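You operate a simulated robot arm through the tools that you are given. There is no shell and no other tool. Be economical: measure what you need, move in short steps, check, and stop when the job is done.

Carry out the task below with a simulated robot arm. There is one attempt and no reset: what you move stays moved.

TASK
Brush the oil off the steel plate, held on the magnetic chuck.
Fine: chuck on first; blue brush, back in its place; chuck off at the end. Set down upright: blue block brush. What is to be rubbed or washed off counts as gone when no trace of it is left.

It is judged by the outcome, as a careful person would: the job done as asked, and still so three seconds after it is handed in. It fails if anything else is knocked over, pushed out of place, dropped, spilled or broken.

THE ROBOT
A 7-joint arm with a two-finger parallel gripper, fixed in place. Base frame: the origin is at the foot of the arm, x ahead of it, y to its left, z up; the work surface is at about z = 0. Lengths are in m, angles in degrees, forces in N, time in s.
With the tool pointing down near the work surface it reaches from about 0.22 to 0.58 m from the base axis. Its first joint turns from -66.0 to 66.0 degrees. Payload 2.5 kg.
The tool frame sits at the grasp point between the pads (the TCP): z along the fingers, y along the line on which they close. The tips reach 0.023 m beyond it. The gripper opens to 0.094 m. The fingers are 0.038 m wide and 0.01 m thick; the gripper's body (0.054 by 0.096 m) begins 0.039 m behind the TCP.
Orientation is that of the tool frame in the base frame, as a unit quaternion [w, x, y, z]. With the fingers straight down and closing along the base's y, the tool's x points along the base's -x, its y along +y and its z along -z.

THE INTERFACE
- The arm moves only by the tool play_rows. Its arguments are lists of equal length, an entry for each row: "turn": the turn, a rotation vector about the tool's x, y, z in degrees, a list of three; "xyz": the shift along the tool's x, y, z in m, a list of three; "claw": the finger opening in m, from 0 to 0.094. In form: {"turn": [[wx, wy, wz], ...], "xyz": [[x, y, z], ...], "claw": [claw, ...]}. A call has 1 to 20 rows; each row is the pose to reach, as a shift and turn from the pose commanded when the call began, along the tool's axes at that moment. Each row takes 0.2 s and may step no farther than 0.05 m and 8.6 degrees from the row before; otherwise, or with a gripper value out of range, the whole call is refused. A pose out of reach is approached as far as the arm can. The call stops where the force on the tool passes 40 N (or 10 N more than at its start, if that is more) or the arm is blocked; 0.2 s more then pass. Each finger travels about 0.108 m/s and halts on what it meets, pressing with about 26 N; the grip force reading is that of the motor and also rises with nothing between the fingers. The clock runs only during rows and for 0.2 s after the last one: add rows that repeat a pose to give the fingers time. It gives the time, the measured TCP pose, the force on the tool (base axes), the opening and the grip force at its end, in the units of the frame above (readings bear some noise), with the torque about the TCP (base axes, N m) and any sound that the robot's microphone picked up, and new pictures: "show" is both (left out), scene, wrist or none.
- Cameras (640 x 400 px; columns grow to the right, rows downward): "scene" is fixed at [0.1017, -0.3959, 0.5499]; the picture's right is [0.94, -0.35, 0.00], its down [-0.18, -0.48, -0.86] and it looks along [0.30, 0.81, -0.51] (base axes); focal length 340 px, centre (320, 200). "wrist" rides on the gripper at [0.086, 0.016, -0.074] in the tool frame; the picture's right is [-0.18, 0.98, 0.00], its down [-0.58, -0.11, -0.81] and it looks along [-0.79, -0.15, 0.59] (tool axes); focal length 243 px, centre (320, 200). There is no depth. A picture from a camera that has moved, and an enlarged one, comes with that camera's place and axes in the base frame and with its lens.
- enlarge(camera, box): a new picture of the part [left, top, right, bottom] of that camera's present view, enlarged. The clock stands still meanwhile.
- hand_in(): hands the job in; it is judged then, once.

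Go step by step. Nothing tells you positions but the pictures and the camera data: compare them with the known pose of the tool, close in by small moves and look again before you grip or let go. The budget is 120 turns and 200 pictures, counting those below and the enlarged ones. Unless the task says otherwise, let go and move clear before handing in, and close with one line.

The tools are called after "Emit:" as name(argument=value, ...) on one line, values as JSON. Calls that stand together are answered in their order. play_rows: Moves the arm, as the interface text tells. Its arguments: {"type":"object","properties":{"turn":{"type":"array","items":{"type":"array","items":{"type":"number"}}},"xyz":{"type":"array","items":{"type":"array","items":{"type":"number"}}},"claw":{"type":"array","items":{"type":"number"}},"show":{"type":"string","enum":["both","scene","wrist","none"]}},"required":["turn","xyz","claw"]} The other tools are called the same way: enlarge (camera, box) takes an enlarged picture of a part of a camera's view; hand_in () hands the job in.

At the start:

```text
time: 0.0
tool_pos: [0.3894, 0.1682, 0.3777]
ee_rot: [0.0, 0.0, 1.0, 0.0]
ft_force: [-0.2, 0.1, -0.2]
ft_torque: [-0.01, 0.02, 0.01]
grip_width: 0.0939
grasp_force: 0.1
```

scene: 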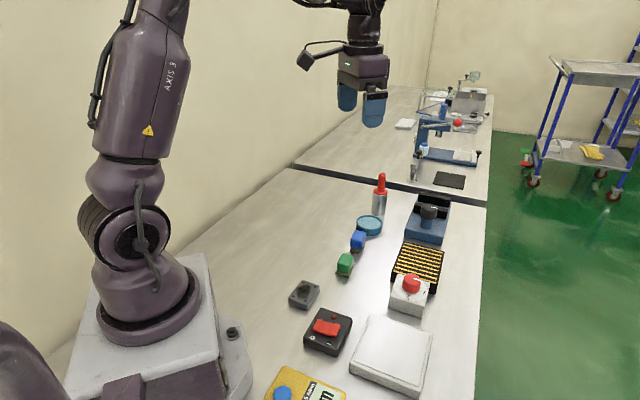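
wrist: 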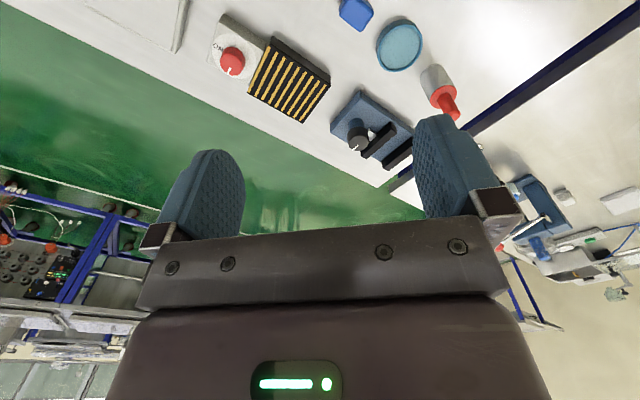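

I see a bench with a striped magnetic chuck with a red knob, blue and green block brushes, a red switch and other items. I'll zoom in to identify the plate, oil and the chuck control.

Emit:
enlarge(camera="scene", box=[330, 170, 490, 270])

Emit:
enlarge(camera="scene", box=[250, 240, 490, 400])

```text
4.00 times, centred on (410, 220) of scene
camera zoom: at [0.1017, -0.3959, 0.5499], right [0.94, -0.35, 0.0], down [-0.18, -0.48, -0.86], along [0.3, 0.81, -0.51], focal length 1361 px, centre (-40, 120)
```

zoom: 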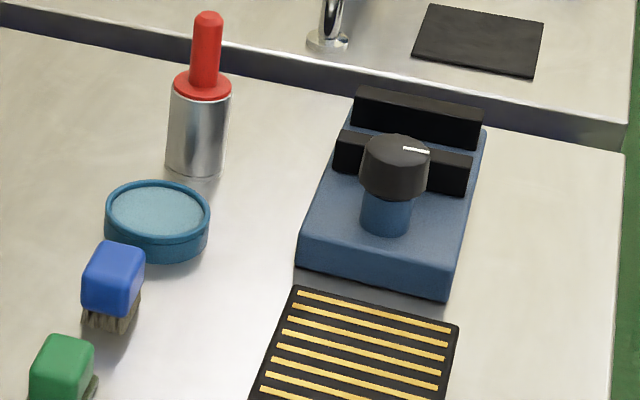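

```text
2.50 times, centred on (370, 320) of scene
camera zoom: at [0.1017, -0.3959, 0.5499], right [0.94, -0.35, 0.0], down [-0.18, -0.48, -0.86], along [0.3, 0.81, -0.51], focal length 851 px, centre (195, -100)
```

zoom: 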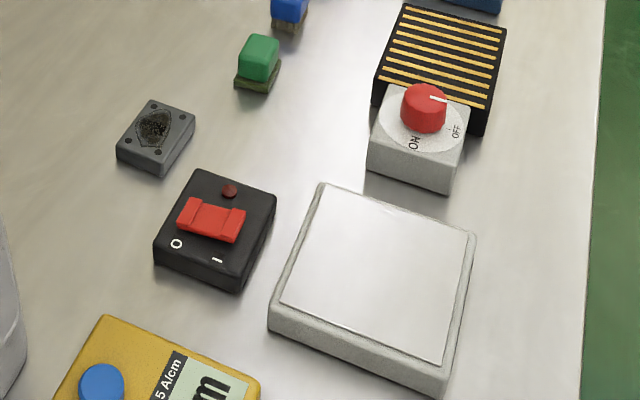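

The oily steel plate is the small grey piece at about (0.25, 0.10), the chuck is striped at about (0.53, 0.09) with its red ON/OFF knob at about (0.45, 0.01), and the blue brush is at about (0.43, 0.21). I'll move above the plate, yawed to match it.

Emit:
play_rows(turn=[[0, 0, -8], [0, 0, -16], [0, 0, -24], [0, 0, -32], [0, 0, -40], [0, 0, -40]], xyz=[[0.027, -0.013, 0.035], [0.055, -0.026, 0.071], [0.082, -0.04, 0.107], [0.11, -0.053, 0.142], [0.137, -0.066, 0.178], [0.137, -0.066, 0.178]], claw=[0.094, 0.094, 0.094, 0.094, 0.094, 0.094])

```text
time: 1.4
tool_pos: [0.2545, 0.101, 0.1967]
ee_rot: [0.0, -0.343, 0.939, 0.0]
ft_force: [0.0, 0.2, 0.2]
ft_torque: [-0.01, 0.04, -0.01]
grip_width: 0.0938
grasp_force: 0.1
camera wrist: at [0.1765, 0.057, 0.2709], right [-0.49, 0.87, 0.0], down [0.51, 0.29, 0.81], along [0.7, 0.4, -0.59], focal length 243 px, centre (320, 200)
```

scene: 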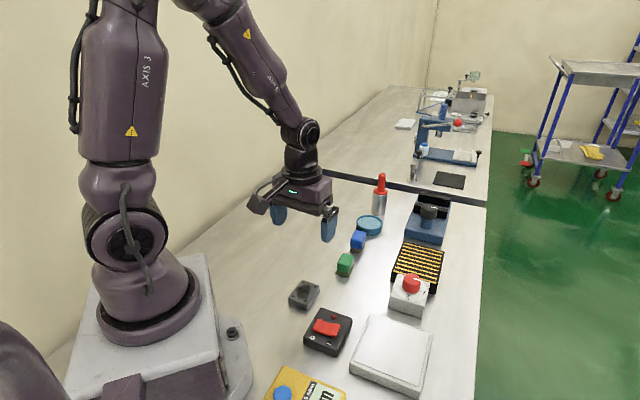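
wrist: 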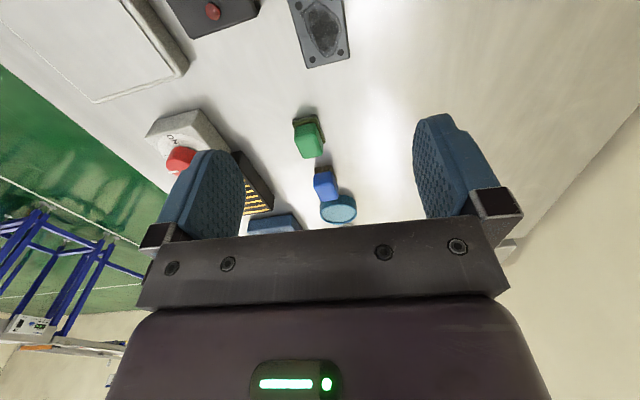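

The plate's edges in the wrist view agree with the scene: centre about (0.252, 0.102), long axis near 45°. I'll fix the yaw by 5° and come down partway.

Emit:
play_rows(turn=[[0, 0, -3], [0, 0, -5], [0, 0, -5], [0, 0, -5]], xyz=[[0, 0, 0.045], [0, 0, 0.09], [0, 0, 0.13], [0, 0, 0.13]], claw=[0.094, 0.094, 0.094, 0.094])

```text
time: 2.4
tool_pos: [0.2544, 0.1014, 0.0691]
ee_rot: [0.0, -0.383, 0.924, 0.0]
ft_force: [-0.3, -0.2, 0.1]
ft_torque: [0.05, 0.0, -0.03]
grip_width: 0.094
grasp_force: 0.1
camera wrist: at [0.1806, 0.0515, 0.1437], right [-0.57, 0.82, 0.0], down [0.49, 0.33, 0.81], along [0.67, 0.46, -0.59], focal length 243 px, centre (320, 200)
```

scene: 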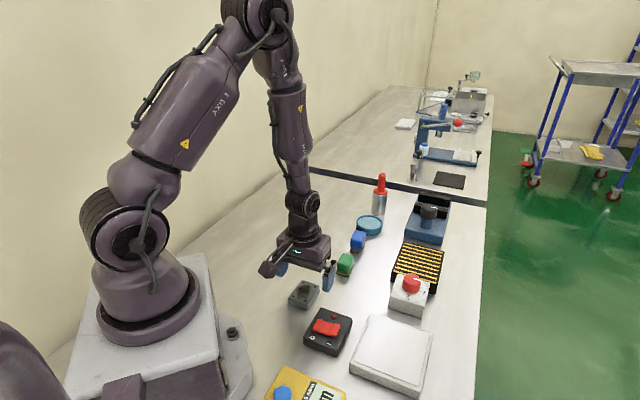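
wrist: 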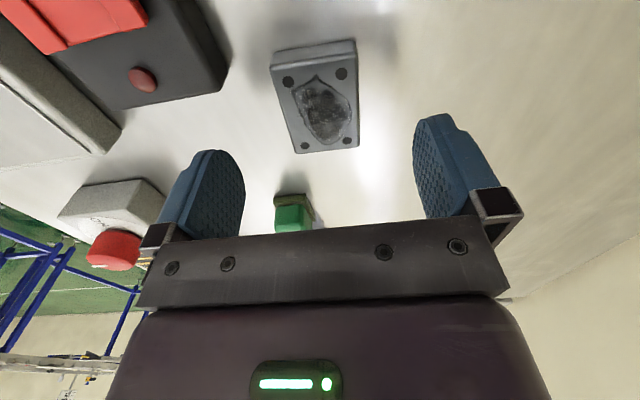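

The plate is centred under the tool at about (0.2525, 0.102). Descending so the tips are just above the bench, then closing across the short side.

Emit:
play_rows(turn=[[0, 0, 0], [0, 0, 0], [0, 0, 0], [0, 0, 0], [0, 0, 0], [0, 0, 0], [0, 0, 0]], xyz=[[0, 0, 0.022], [0, 0, 0.042], [0, 0, 0.042], [0, 0, 0.042], [0, 0, 0.042], [0, 0, 0.042], [0, 0, 0.042]], claw=[0.094, 0.094, 0.094, 0.06, 0.03, 0.03, 0.03])

```text
time: 4.0
tool_pos: [0.2535, 0.1035, 0.0273]
ee_rot: [0.0, -0.383, 0.924, 0.0]
ft_force: [-0.2, 0.4, 1.3]
ft_torque: [0.0, -0.07, -0.02]
grip_width: 0.0456
grasp_force: 26.1
camera wrist: at [0.1802, 0.0531, 0.1016], right [-0.56, 0.83, 0.0], down [0.49, 0.33, 0.81], along [0.67, 0.46, -0.59], focal length 243 px, centre (320, 200)
```

scene: 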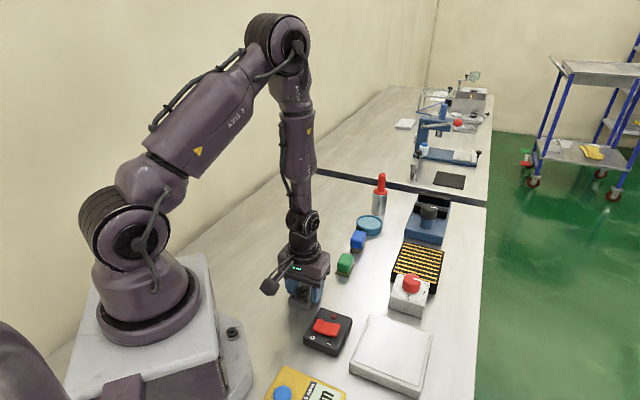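
wrist: 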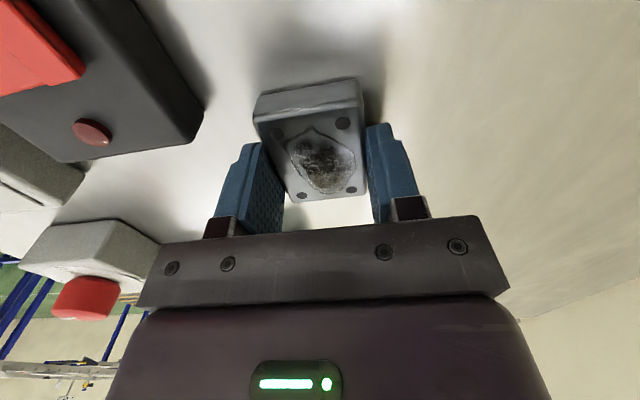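

Plate gripped (45.6 mm). Lifting and carrying it toward the chuck, stopping high to measure the chuck.

Emit:
play_rows(turn=[[0, 0, 0], [0, 0, 0], [0, 0, 0], [0, 0, 0], [0, 0, 0], [0, 0, 0], [0, 0, 0], [0, 0, 0], [0, 0, 0], [0, 0, 0]], xyz=[[0, 0, -0.02], [0, 0, -0.055], [0, 0, -0.1], [0, 0, -0.14], [-0.026, -0.03, -0.15], [-0.052, -0.06, -0.15], [-0.078, -0.09, -0.15], [-0.104, -0.12, -0.15], [-0.129, -0.148, -0.15], [-0.129, -0.148, -0.15]], claw=[0.03, 0.03, 0.03, 0.03, 0.03, 0.03, 0.03, 0.03, 0.03, 0.03])

```text
time: 6.2
tool_pos: [0.4503, 0.0892, 0.1783]
ee_rot: [0.0, -0.383, 0.924, -0.001]
ft_force: [0.3, -0.8, -3.8]
ft_torque: [0.02, -0.02, 0.0]
grip_width: 0.0458
grasp_force: 26.6
camera wrist: at [0.3762, 0.0385, 0.2532], right [-0.57, 0.82, 0.0], down [0.49, 0.33, 0.81], along [0.66, 0.46, -0.59], focal length 243 px, centre (320, 200)
```

scene: 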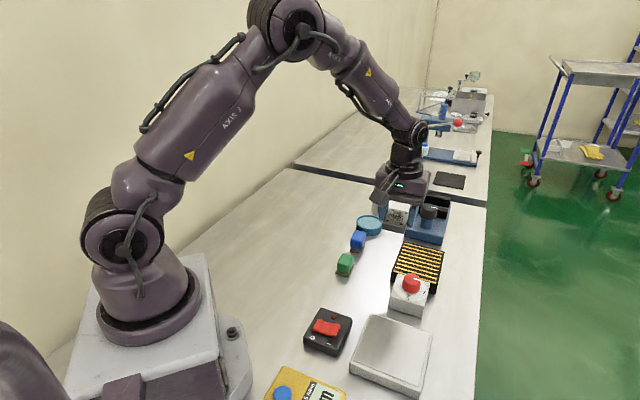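
wrist: 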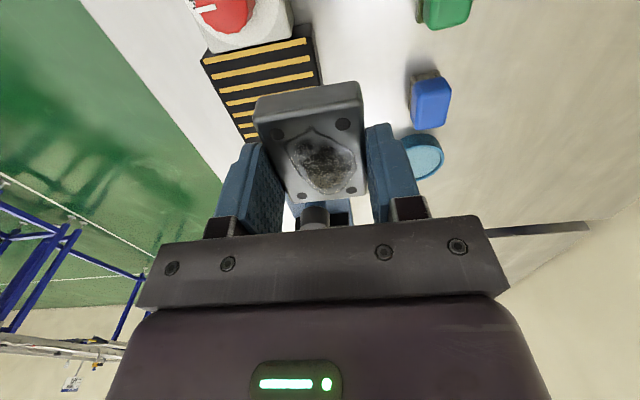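

The chuck centre comes out at about (0.524, 0.09), top about 0.03 high, aligned with the tool's yaw. I'll move over it and lower partway.

Emit:
play_rows(turn=[[0, 0, 0], [0, 0, 0], [0, 0, 0], [0, 0, 0], [0, 0, 0]], xyz=[[-0.026, -0.025, 0], [-0.052, -0.051, 0], [-0.052, -0.051, 0.045], [-0.052, -0.051, 0.09], [-0.052, -0.051, 0.09]], claw=[0.03, 0.03, 0.03, 0.03, 0.03])

Emit:
enlarge(camera="scene", box=[350, 190, 470, 320])

```text
time: 7.4
tool_pos: [0.52, 0.0893, 0.0863]
ee_rot: [0.0, -0.382, 0.924, 0.0]
ft_force: [-0.7, -0.1, -2.0]
ft_torque: [0.0, -0.03, 0.01]
grip_width: 0.0459
grasp_force: 25.9
camera wrist: at [0.4472, 0.0379, 0.1612], right [-0.56, 0.83, 0.0], down [0.49, 0.33, 0.81], along [0.67, 0.46, -0.59], focal length 243 px, centre (320, 200)
```

scene: 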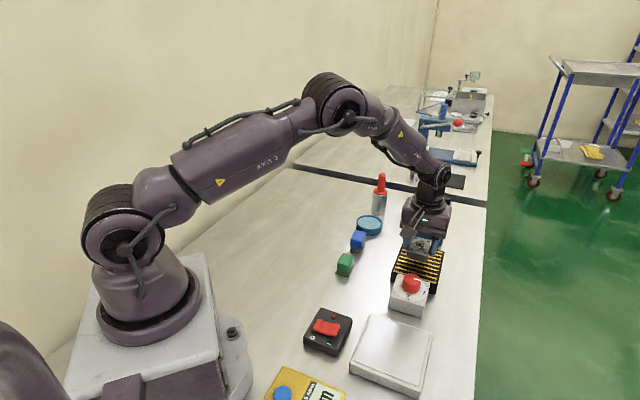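
wrist: 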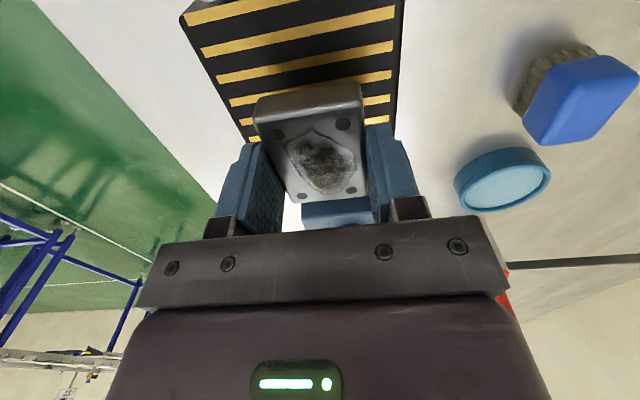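

```text
3.08 times, centred on (410, 255) of scene
camera zoom: at [0.1018, -0.3959, 0.5499], right [0.94, -0.35, 0.0], down [-0.18, -0.48, -0.86], along [0.3, 0.81, -0.51], focal length 1047 px, centre (43, 31)
```

zoom: 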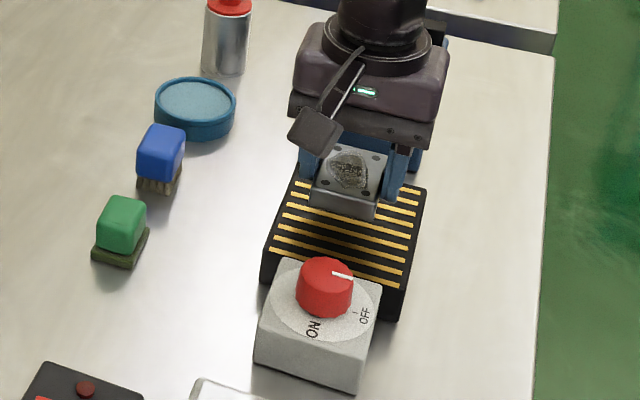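

The plate hangs centred over the striped face. Lowering slowly to contact.

Emit:
play_rows(turn=[[0, 0, 0], [0, 0, 0], [0, 0, 0], [0, 0, 0]], xyz=[[0, 0, 0.012], [0, 0, 0.02], [0, 0, 0.024], [0, 0, 0.024]], claw=[0.03, 0.03, 0.03, 0.03])

Emit:
enlarge(camera="scene", box=[370, 220, 470, 300])

```text
time: 8.4
tool_pos: [0.5202, 0.0893, 0.0628]
ee_rot: [0.0, -0.383, 0.924, 0.0]
ft_force: [-0.5, -0.4, -4.0]
ft_torque: [-0.02, -0.03, 0.02]
grip_width: 0.0456
grasp_force: 26.0
camera wrist: at [0.447, 0.0382, 0.1374], right [-0.56, 0.83, 0.0], down [0.49, 0.33, 0.81], along [0.67, 0.46, -0.59], focal length 243 px, centre (320, 200)
```

scene: 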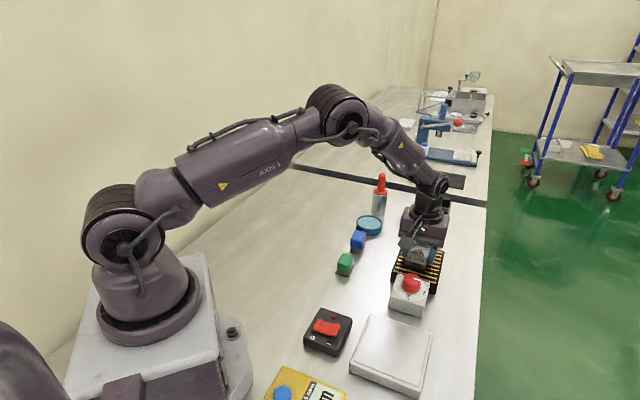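
wrist: 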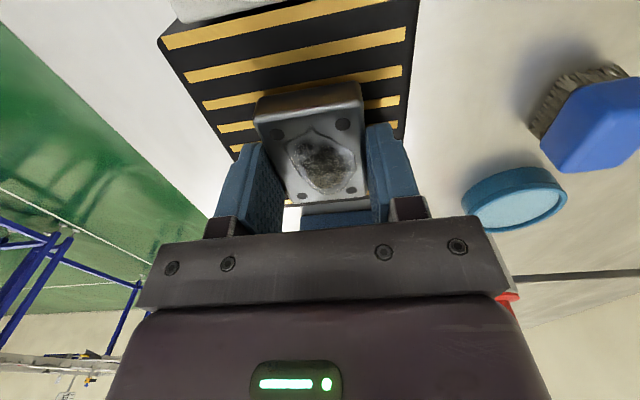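

```text
5.00 times, centred on (420, 260) of scene
camera zoom: at [0.1018, -0.3959, 0.5499], right [0.94, -0.35, 0.0], down [-0.18, -0.48, -0.86], along [0.3, 0.81, -0.51], focal length 1701 px, centre (-180, -100)
```

zoom: 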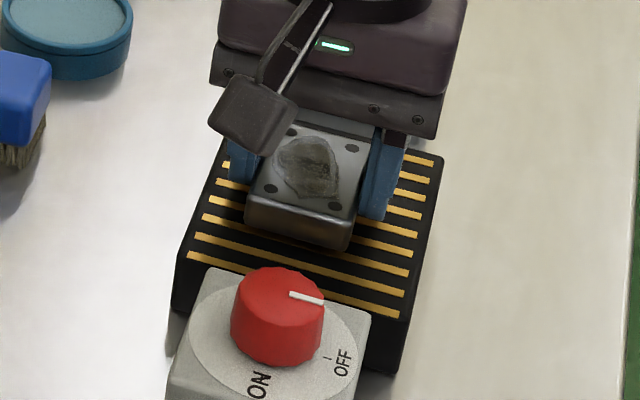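

Still above the surface with no contact. Lowering in small steps.

Emit:
play_rows(turn=[[0, 0, 0], [0, 0, 0], [0, 0, 0], [0, 0, 0]], xyz=[[0, 0, 0.002], [0, 0, 0.004], [0, 0, 0.005], [0, 0, 0.005]], claw=[0.03, 0.03, 0.03, 0.03], show="none")

```text
time: 9.4
tool_pos: [0.5216, 0.089, 0.0593]
ee_rot: [0.003, -0.382, 0.924, 0.0]
ft_force: [-0.6, -1.7, 19.4]
ft_torque: [-0.01, 0.08, -0.02]
grip_width: 0.046
grasp_force: 26.7
```

Contact at TCP z≈0.059, so the chuck top is at about 0.032. Easing off, opening a little and lifting straight up.

Emit:
play_rows(turn=[[0, 0, 0], [0, 0, 0], [0, 0, 0], [0, 0, 0], [0, 0, 0], [0, 0, 0], [0, 0, 0]], xyz=[[0, 0, -0.0015], [0, 0, -0.0015], [0, 0, -0.0015], [0, 0, -0.02], [0, 0, -0.06], [0, 0, -0.1], [0, 0, -0.1]], claw=[0.03, 0.06, 0.066, 0.066, 0.066, 0.066, 0.066])

Emit:
enlarge(camera="scene", box=[370, 220, 470, 320])

```text
time: 11.0
tool_pos: [0.5209, 0.0897, 0.162]
ee_rot: [0.001, -0.383, 0.924, 0.0]
ft_force: [0.1, 0.4, -0.2]
ft_torque: [0.01, 0.0, 0.04]
grip_width: 0.066
grasp_force: 0.1
camera wrist: at [0.4467, 0.0388, 0.2352], right [-0.56, 0.83, 0.0], down [0.49, 0.33, 0.81], along [0.66, 0.46, -0.59], focal length 243 px, centre (320, 200)
```

scene: 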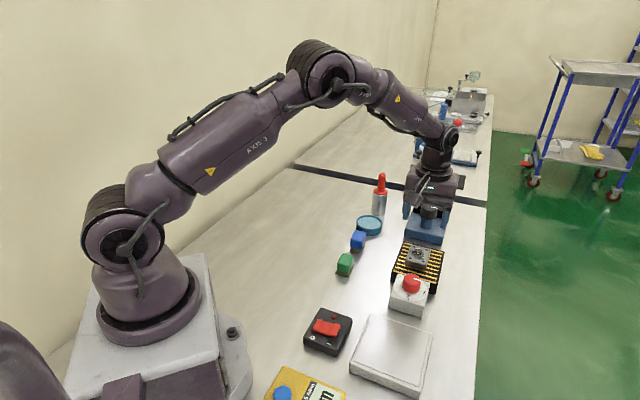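
wrist: 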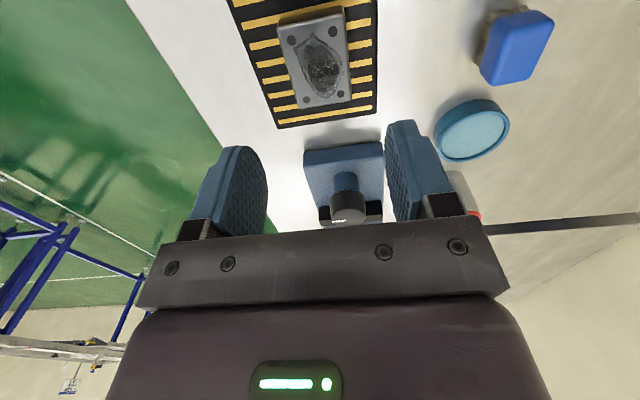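

```text
4.00 times, centred on (420, 270) of scene
camera zoom: at [0.1017, -0.3959, 0.5499], right [0.94, -0.35, 0.0], down [-0.18, -0.48, -0.86], along [0.3, 0.81, -0.51], focal length 1361 px, centre (-80, -80)
```

zoom: 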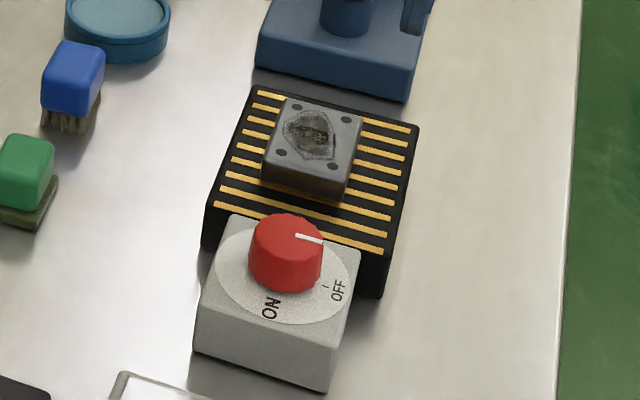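

The plate rests flat on the chuck. Now I'll move above the knob to read its pointer and marks.

Emit:
play_rows(turn=[[0, 0, 0], [0, 0, 0], [0, 0, 0]], xyz=[[0.047, -0.0015, 0], [0.094, -0.003, 0], [0.094, -0.003, 0]], claw=[0.07, 0.08, 0.08], show="wrist")

Emit:
enlarge(camera="wrist", box=[240, 20, 400, 180])

```text
time: 11.8
tool_pos: [0.4539, 0.0225, 0.1582]
ee_rot: [0.0, -0.382, 0.924, 0.001]
ft_force: [0.2, -0.1, -0.2]
ft_torque: [0.02, -0.01, -0.02]
grip_width: 0.0799
grasp_force: 0.0
camera wrist: at [0.3814, -0.0271, 0.2346], right [-0.56, 0.83, 0.0], down [0.49, 0.33, 0.81], along [0.67, 0.46, -0.59], focal length 243 px, centre (320, 200)
```

wrist: 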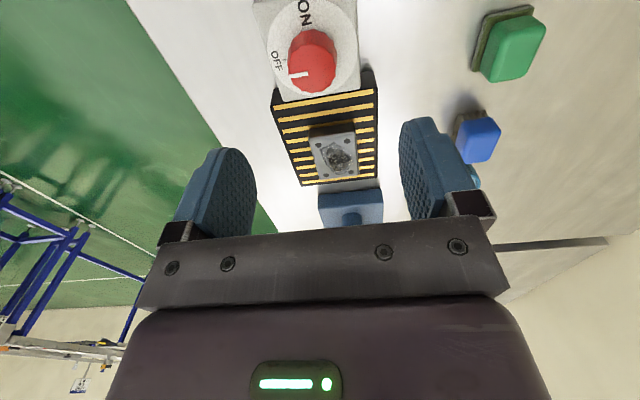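

```text
2.50 times, centred on (320, 100) of wrist
camera zoom: at [0.3814, -0.0271, 0.2346], right [-0.56, 0.83, 0.0], down [0.49, 0.33, 0.81], along [0.67, 0.46, -0.59], focal length 606 px, centre (320, 450)
```

zoom: 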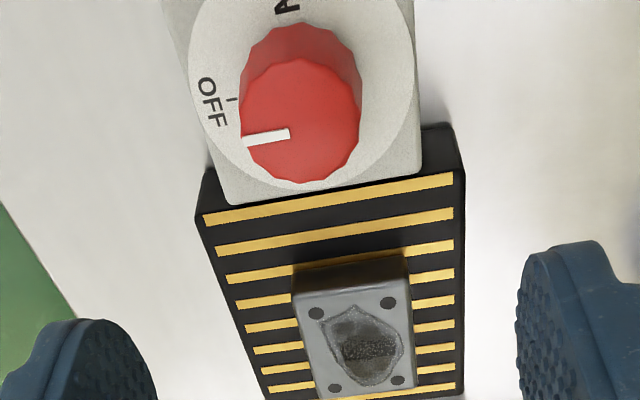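

The knob is at OFF, and ON is 90° clockwise from it. Its centre is about (0.4515, 0.0155), top about 0.065. I'll line up and descend partway.

Emit:
play_rows(turn=[[0, 0, 0], [0, 0, 0], [0, 0, 0]], xyz=[[0.0069, -0.0035, 0.02], [0.0069, -0.0035, 0.055], [0.0069, -0.0035, 0.055]], claw=[0.08, 0.07, 0.07])

Emit:
enlarge(camera="scene", box=[360, 220, 460, 320])

```text
time: 12.6
tool_pos: [0.4542, 0.0147, 0.1036]
ee_rot: [0.0, -0.382, 0.924, 0.0]
ft_force: [-0.1, -0.2, 0.7]
ft_torque: [-0.01, 0.0, 0.03]
grip_width: 0.0701
grasp_force: 0.0
camera wrist: at [0.3811, -0.0356, 0.178], right [-0.56, 0.83, 0.0], down [0.49, 0.33, 0.81], along [0.67, 0.46, -0.59], focal length 243 px, centre (320, 200)
```

scene: 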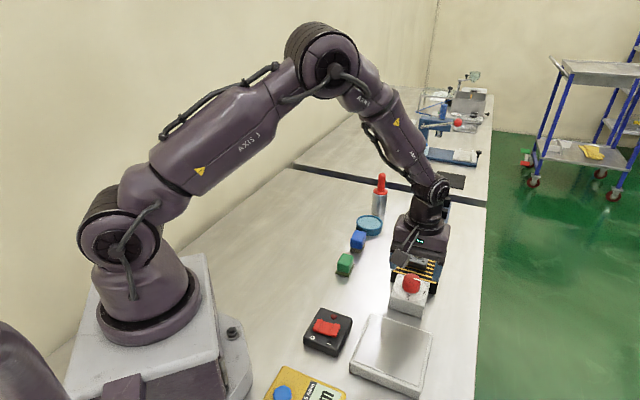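
wrist: 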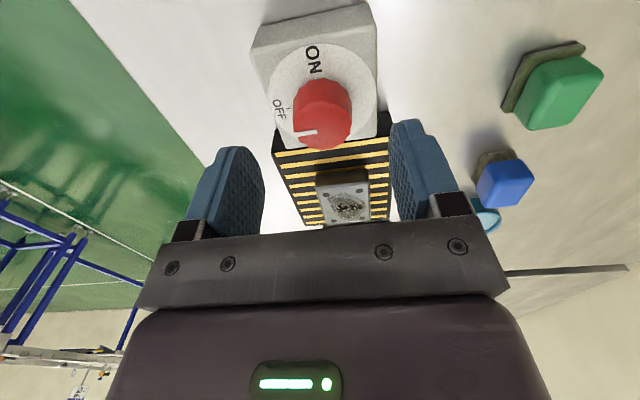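

```text
4.00 times, centred on (410, 270) of scene
camera zoom: at [0.1017, -0.3959, 0.5499], right [0.94, -0.35, 0.0], down [-0.18, -0.48, -0.86], along [0.3, 0.81, -0.51], focal length 1361 px, centre (-40, -80)
```

zoom: 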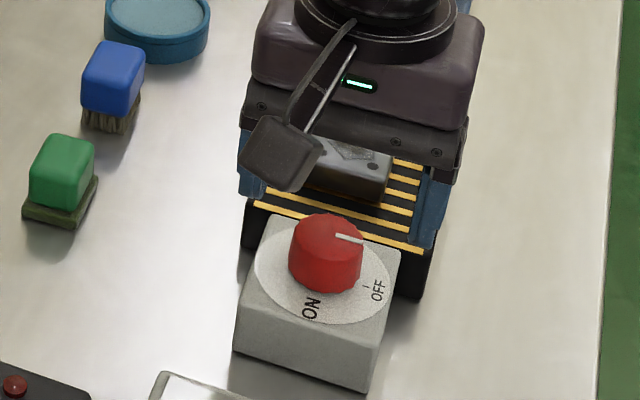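

Laterally aligned; I'll shift 3 mm back along the tool x, descend, and close on the knob.

Emit:
play_rows(turn=[[0, 0, 0], [0, 0, 0], [0, 0, 0], [0, 0, 0], [0, 0, 0], [0, 0, 0]], xyz=[[0.0035, 0, 0.018], [0.0035, 0, 0.032], [0.0035, 0, 0.032], [0.0035, 0, 0.032], [0.0035, 0, 0.032], [0.0035, 0, 0.032]], claw=[0.07, 0.07, 0.05, 0.025, 0.02, 0.02])

Emit:
enlarge(camera="scene", box=[360, 220, 460, 320])

```text
time: 14.0
tool_pos: [0.4497, 0.0114, 0.0721]
ee_rot: [-0.002, -0.383, 0.924, 0.001]
ft_force: [-16.7, 9.8, 5.0]
ft_torque: [0.05, 0.53, 0.13]
grip_width: 0.034
grasp_force: 45.0
camera wrist: at [0.3773, -0.0387, 0.1459], right [-0.57, 0.82, 0.0], down [0.49, 0.33, 0.8], along [0.66, 0.46, -0.59], focal length 243 px, centre (320, 200)
```

scene: 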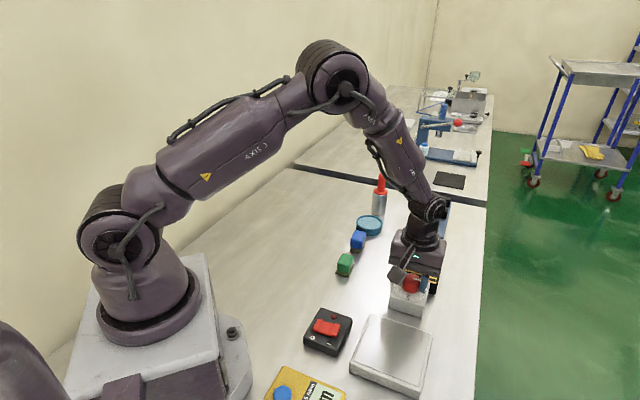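
wrist: 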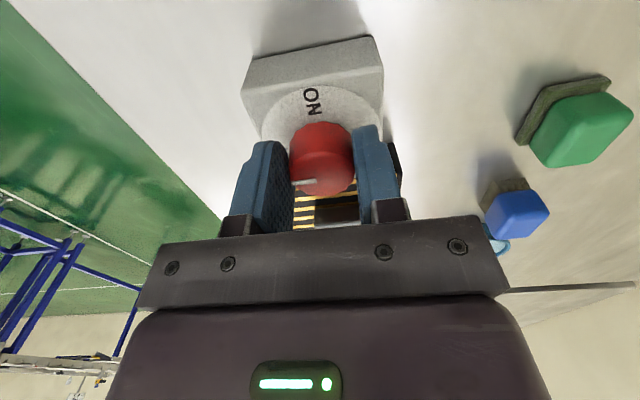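

```text
4.00 times, centred on (410, 270) of scene
camera zoom: at [0.1017, -0.3959, 0.5499], right [0.94, -0.35, 0.0], down [-0.18, -0.48, -0.86], along [0.3, 0.81, -0.51], focal length 1361 px, centre (-40, -80)
```

zoom: 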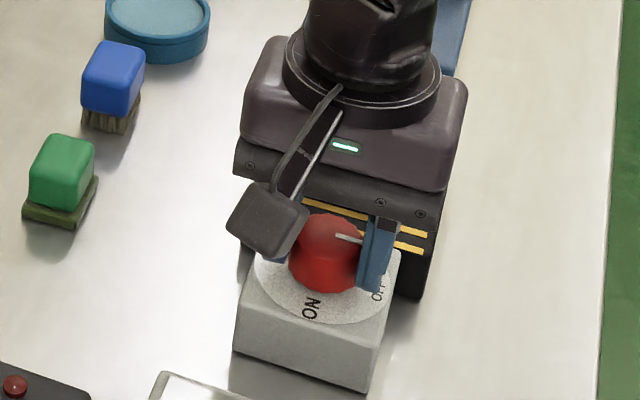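

Knob is gripped with some side force along tool +y, so the knob is ~2 mm that way. I'll relieve that shift and start turning clockwise.

Emit:
play_rows(turn=[[0, 0, 0], [0, 0, 8], [0, 0, 16], [0, 0, 24]], xyz=[[0, 0.002, 0], [0, 0.002, 0], [0, 0.002, 0], [0, 0.002, 0]], claw=[0.02, 0.02, 0.02, 0.02], show="wrist")

```text
time: 15.0
tool_pos: [0.4493, 0.013, 0.0707]
ee_rot: [-0.004, -0.182, 0.983, 0.002]
ft_force: [-25.7, 14.0, 7.0]
ft_torque: [0.57, -0.21, 0.11]
grip_width: 0.0339
grasp_force: 45.1
camera wrist: at [0.3623, -0.0029, 0.1462], right [-0.18, 0.98, 0.0], down [0.59, 0.1, 0.8], along [0.79, 0.15, -0.6], focal length 243 px, centre (320, 200)
```

wrist: 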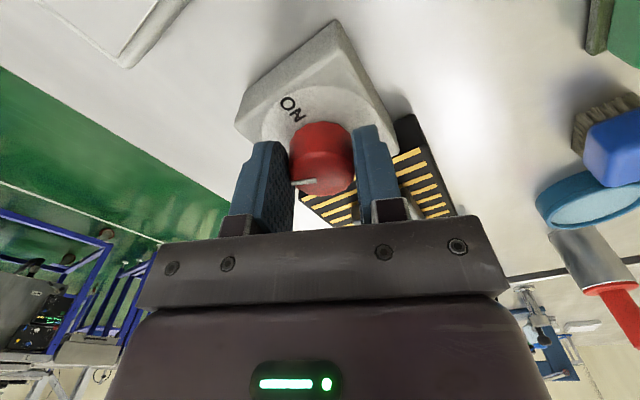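

The knob is turning with the fingers. I'll relieve the remaining side force slightly and continue clockwise.

Emit:
play_rows(turn=[[0, 0, 0], [0, 0, 8], [0, 0, 16], [0, 0, 24], [0, 0, 24]], xyz=[[0.001, 0.0015, 0], [0.001, 0.0015, 0], [0.001, 0.0015, 0], [0.001, 0.0015, 0], [0.001, 0.0015, 0]], claw=[0.02, 0.02, 0.02, 0.02, 0.02], show="wrist")

```text
time: 16.2
tool_pos: [0.4487, 0.0161, 0.0713]
ee_rot: [-0.002, 0.025, 1.0, 0.002]
ft_force: [-14.0, 18.6, -7.5]
ft_torque: [0.32, 0.15, 0.11]
grip_width: 0.0339
grasp_force: 45.1
camera wrist: at [0.3626, 0.0356, 0.146], right [0.23, 0.97, 0.0], down [0.58, -0.14, 0.8], along [0.78, -0.19, -0.59], focal length 243 px, centre (320, 200)
```

wrist: 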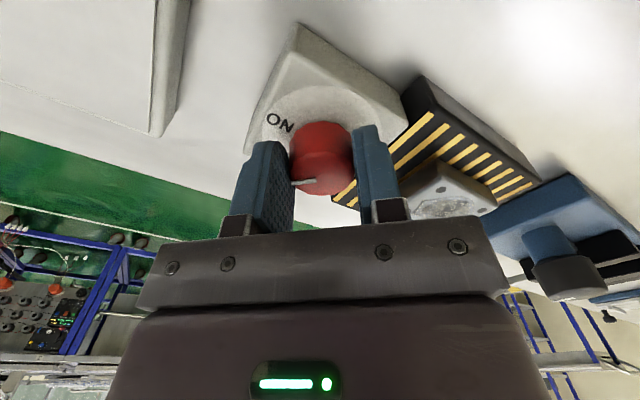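

Continuing the turn the remaining ~42°.

Emit:
play_rows(turn=[[0, 0, 0], [0, 0, 8], [0, 0, 16], [0, 0, 24], [0, 0, 32], [0, 0, 40], [0, 0, 42], [0, 0, 42]], xyz=[[0.0006, 0.0008, 0], [0.0006, 0.0008, 0], [0.0006, 0.0008, 0], [0.0006, 0.0008, 0], [0.0006, 0.0008, 0], [0.0006, 0.0008, 0], [0.0006, 0.0008, 0], [0.0006, 0.0008, 0]], claw=[0.02, 0.02, 0.02, 0.02, 0.02, 0.02, 0.02, 0.02])

Emit:
enlarge(camera="wrist", box=[240, 60, 400, 220])

```text
time: 18.0
tool_pos: [0.4495, 0.0191, 0.0696]
ee_rot: [0.001, 0.381, 0.925, 0.005]
ft_force: [19.1, 29.5, -8.2]
ft_torque: [1.23, 0.29, 0.19]
grip_width: 0.0338
grasp_force: 44.8
camera wrist: at [0.3987, 0.0903, 0.146], right [0.82, 0.57, 0.01], down [0.33, -0.49, 0.8], along [0.46, -0.66, -0.59], focal length 243 px, centre (320, 200)
```

scene: 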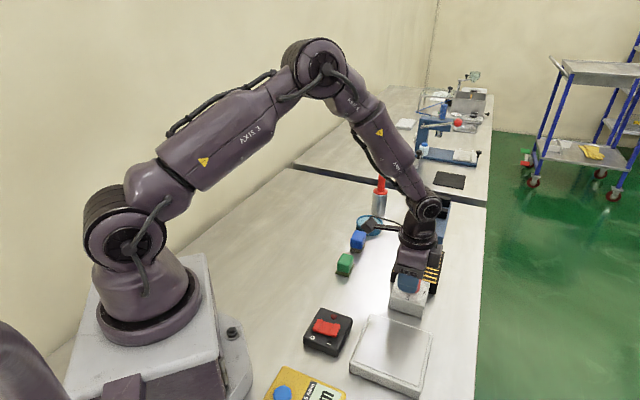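
wrist: 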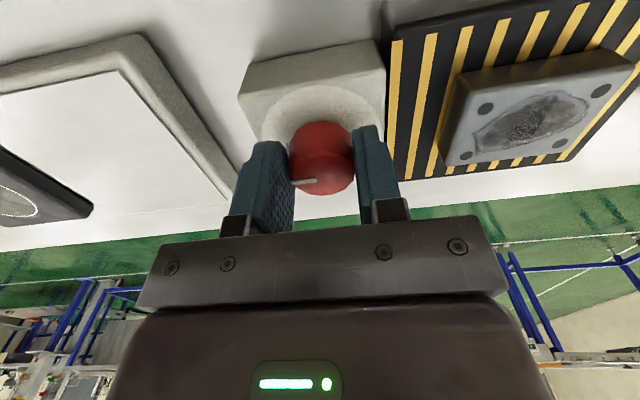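

```text
2.50 times, centred on (320, 140) of wrist
camera zoom: at [0.3987, 0.0903, 0.146], right [0.82, 0.57, 0.01], down [0.33, -0.49, 0.8], along [0.46, -0.66, -0.59], focal length 606 px, centre (320, 350)
```

zoom: 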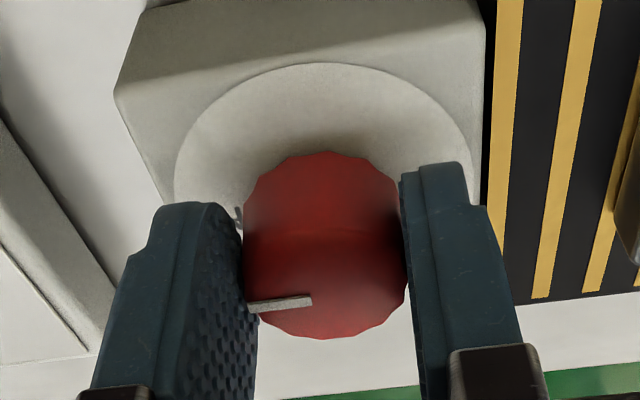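

The knob turned the full 90°. Opening, lifting, and checking the pointer.

Emit:
play_rows(turn=[[0, 0, 0], [0, 0, 0], [0, 0, 0], [0, 0, 0], [0, 0, 0]], xyz=[[0, 0, 0], [0, 0, 0], [0, 0, -0.045], [0, 0, -0.09], [0, 0, -0.09]], claw=[0.06, 0.07, 0.07, 0.07, 0.07])

Emit:
enlarge(camera="wrist", box=[230, 0, 430, 130])

```text
time: 19.2
tool_pos: [0.4471, 0.0144, 0.161]
ee_rot: [0.0, 0.383, 0.924, 0.0]
ft_force: [-0.4, 0.4, -0.4]
ft_torque: [-0.01, -0.03, -0.01]
grip_width: 0.0698
grasp_force: 0.0
camera wrist: at [0.397, 0.0868, 0.2352], right [0.83, 0.56, 0.0], down [0.33, -0.49, 0.81], along [0.45, -0.67, -0.59], focal length 243 px, centre (320, 200)
```

scene: 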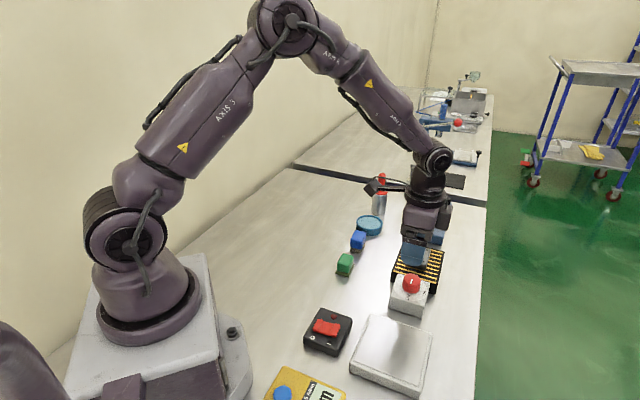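
wrist: 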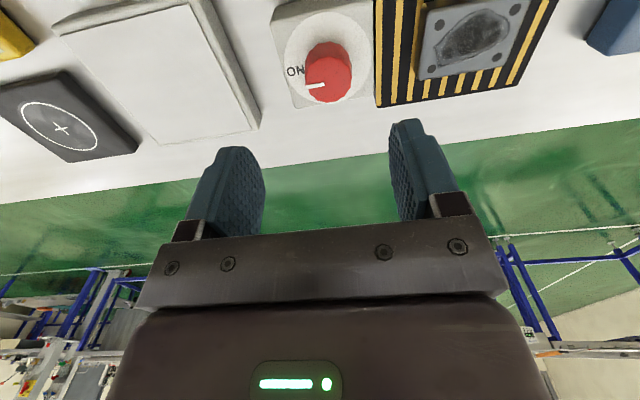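

```text
3.08 times, centred on (330, 65) of wrist
camera zoom: at [0.397, 0.0868, 0.2352], right [0.83, 0.56, 0.0], down [0.33, -0.49, 0.81], along [0.45, -0.67, -0.59], focal length 746 px, centre (289, 615)
```

zoom: 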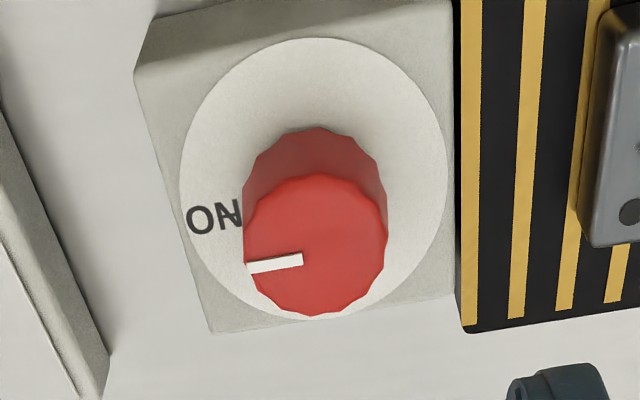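

The pointer is at ON. Next I'll swing over to the blue brush and look at it closely.

Emit:
play_rows(turn=[[0, 0, -7.5], [0, 0, -15], [0, 0, -22.5], [0, 0, -30], [0, 0, -37.5], [0, 0, -45], [0, 0, -45]], xyz=[[0.0265, 0.0147, -0.01], [0.053, 0.0295, -0.02], [0.0795, 0.0442, -0.03], [0.106, 0.059, -0.04], [0.1325, 0.0737, -0.04], [0.159, 0.0884, -0.04], [0.159, 0.0884, -0.04]], claw=[0.07, 0.07, 0.07, 0.07, 0.07, 0.07, 0.07])

Emit:
enlarge(camera="wrist", box=[220, 0, 440, 140])

Emit:
enlarge(camera="scene", box=[370, 220, 470, 320])

Emit:
enlarge(camera="scene", box=[325, 210, 395, 280])

```text
time: 20.8
tool_pos: [0.3975, 0.1875, 0.2036]
ee_rot: [0.0, -0.001, 1.0, 0.0]
ft_force: [0.4, 0.2, 0.3]
ft_torque: [-0.01, -0.01, 0.01]
grip_width: 0.07
grasp_force: 0.2
camera wrist: at [0.3109, 0.2033, 0.2776], right [0.18, 0.98, 0.0], down [0.58, -0.11, 0.81], along [0.79, -0.15, -0.59], focal length 243 px, centre (320, 200)
```

scene: 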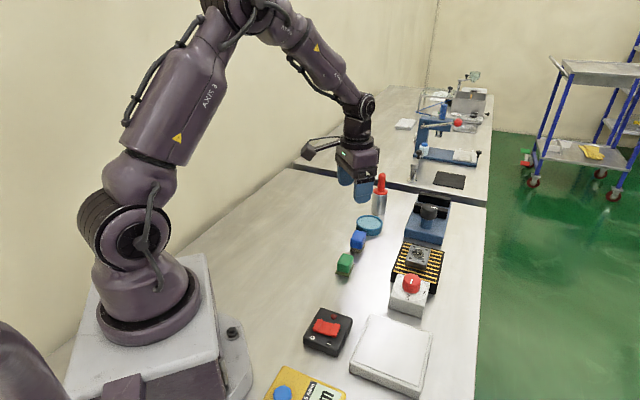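
wrist: 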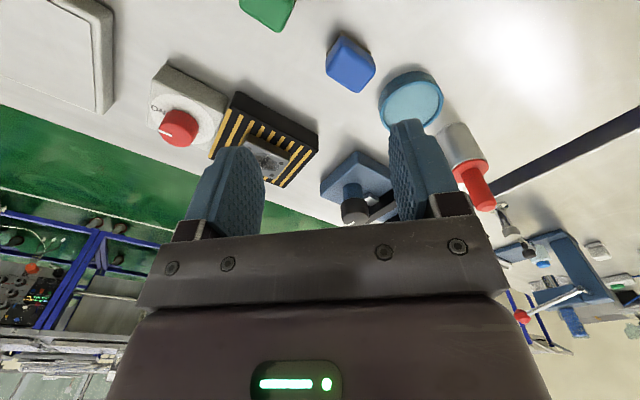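

```text
2.86 times, centred on (330, 70) of wrist
camera zoom: at [0.3109, 0.2033, 0.2776], right [0.18, 0.98, 0.0], down [0.58, -0.11, 0.81], along [0.79, -0.15, -0.59], focal length 693 px, centre (291, 571)
```

zoom: 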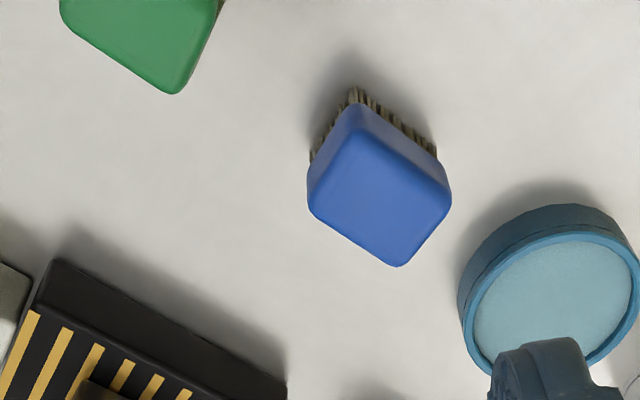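

```text
4.00 times, centred on (420, 270) of scene
camera zoom: at [0.1018, -0.3959, 0.5499], right [0.94, -0.35, 0.0], down [-0.18, -0.48, -0.86], along [0.3, 0.81, -0.51], focal length 1361 px, centre (-80, -80)
```

zoom: 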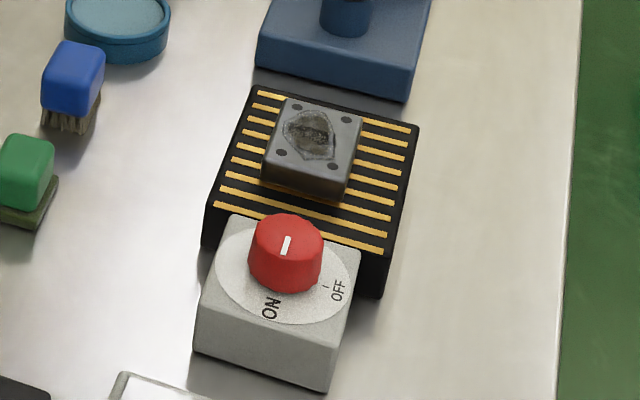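

```text
5.71 times, centred on (360, 245) of scene
camera zoom: at [0.1018, -0.3959, 0.5499], right [0.94, -0.35, 0.0], down [-0.18, -0.48, -0.86], along [0.3, 0.81, -0.51], focal length 1944 px, centre (91, -57)
```

zoom: 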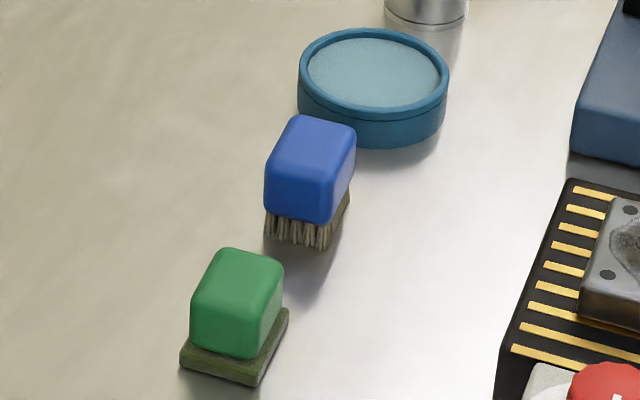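

Knob pointer reads ON. The blue brush is at about (0.426, 0.211), top ≈0.046, short side along −45°, so tool yaw 45° fits. Moving above it.

Emit:
play_rows(turn=[[0, 0, -7.5], [0, 0, -15], [0, 0, -22.5], [0, 0, -30], [0, 0, -37.5], [0, 0, -45], [0, 0, -45]], xyz=[[-0.005, 0.004, 0.015], [-0.01, 0.008, 0.03], [-0.015, 0.012, 0.045], [-0.02, 0.016, 0.06], [-0.025, 0.02, 0.075], [-0.0278, 0.0222, 0.094], [-0.0278, 0.0222, 0.094]], claw=[0.07, 0.07, 0.07, 0.07, 0.07, 0.07, 0.07])

Emit:
enlarge(camera="wrist", box=[220, 40, 440, 180])

```text
time: 22.4
tool_pos: [0.4259, 0.2121, 0.1072]
ee_rot: [-0.001, -0.383, 0.924, -0.001]
ft_force: [0.4, 0.0, 0.7]
ft_torque: [0.02, -0.02, 0.05]
grip_width: 0.0701
grasp_force: 0.1
camera wrist: at [0.3525, 0.1613, 0.1824], right [-0.57, 0.82, 0.0], down [0.49, 0.34, 0.81], along [0.66, 0.46, -0.59], focal length 243 px, centre (320, 200)
```

scene: 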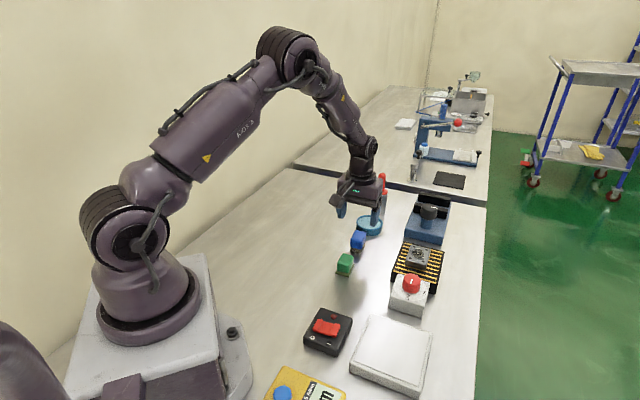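
wrist: 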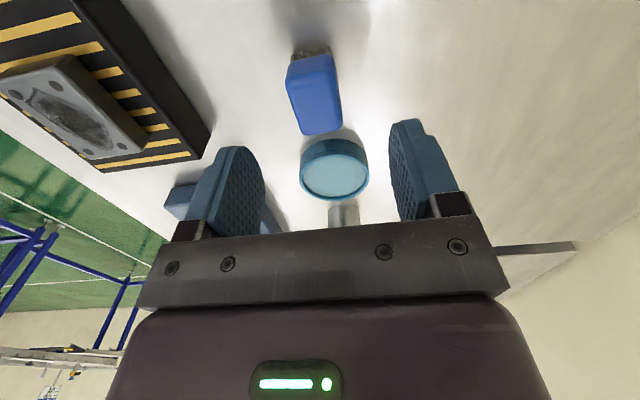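

```text
2.86 times, centred on (330, 110) of wrist
camera zoom: at [0.3525, 0.1613, 0.1824], right [-0.57, 0.82, 0.0], down [0.49, 0.34, 0.81], along [0.66, 0.46, -0.59], focal length 693 px, centre (291, 457)
```

zoom: 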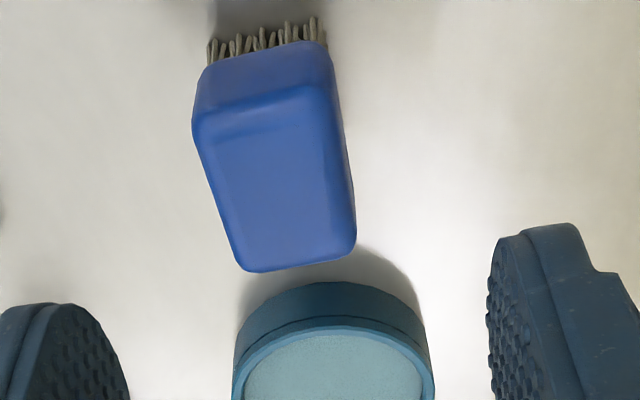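

The brush is aligned with the tool; centre about (0.4255, 0.21). Descending to grip the block above its bristles.

Emit:
play_rows(turn=[[0, 0, 0], [0, 0, 0], [0, 0, 0], [0, 0, 0], [0, 0, 0], [0, 0, 0], [0, 0, 0]], xyz=[[0.0015, -0.001, 0.03], [0.0015, -0.001, 0.06], [0.0015, -0.001, 0.063], [0.0015, -0.001, 0.063], [0.0015, -0.001, 0.063], [0.0015, -0.001, 0.063], [0.0015, -0.001, 0.063]], claw=[0.07, 0.07, 0.07, 0.045, 0.02, 0.015, 0.015])

Emit:
enlarge(camera="scene", box=[325, 210, 395, 280])

```text
time: 24.0
tool_pos: [0.4244, 0.21, 0.0439]
ee_rot: [0.0, -0.383, 0.924, 0.0]
ft_force: [0.6, 0.4, -0.2]
ft_torque: [-0.03, 0.0, -0.02]
grip_width: 0.0313
grasp_force: 26.5
camera wrist: at [0.351, 0.1603, 0.1191], right [-0.56, 0.83, 0.0], down [0.49, 0.33, 0.81], along [0.67, 0.46, -0.59], focal length 243 px, centre (320, 200)
```

scene: 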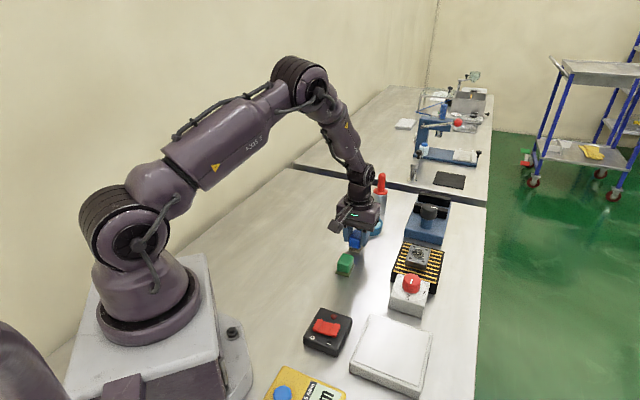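
wrist: 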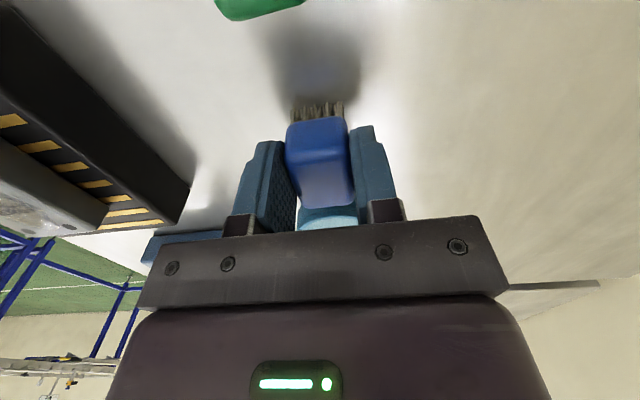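

```text
5.71 times, centred on (360, 245) of scene
camera zoom: at [0.1018, -0.3959, 0.5499], right [0.94, -0.35, 0.0], down [-0.18, -0.48, -0.86], along [0.3, 0.81, -0.51], focal length 1944 px, centre (91, -57)
```

zoom: 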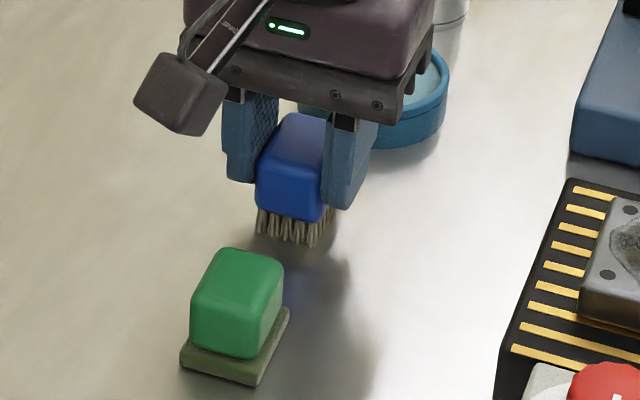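

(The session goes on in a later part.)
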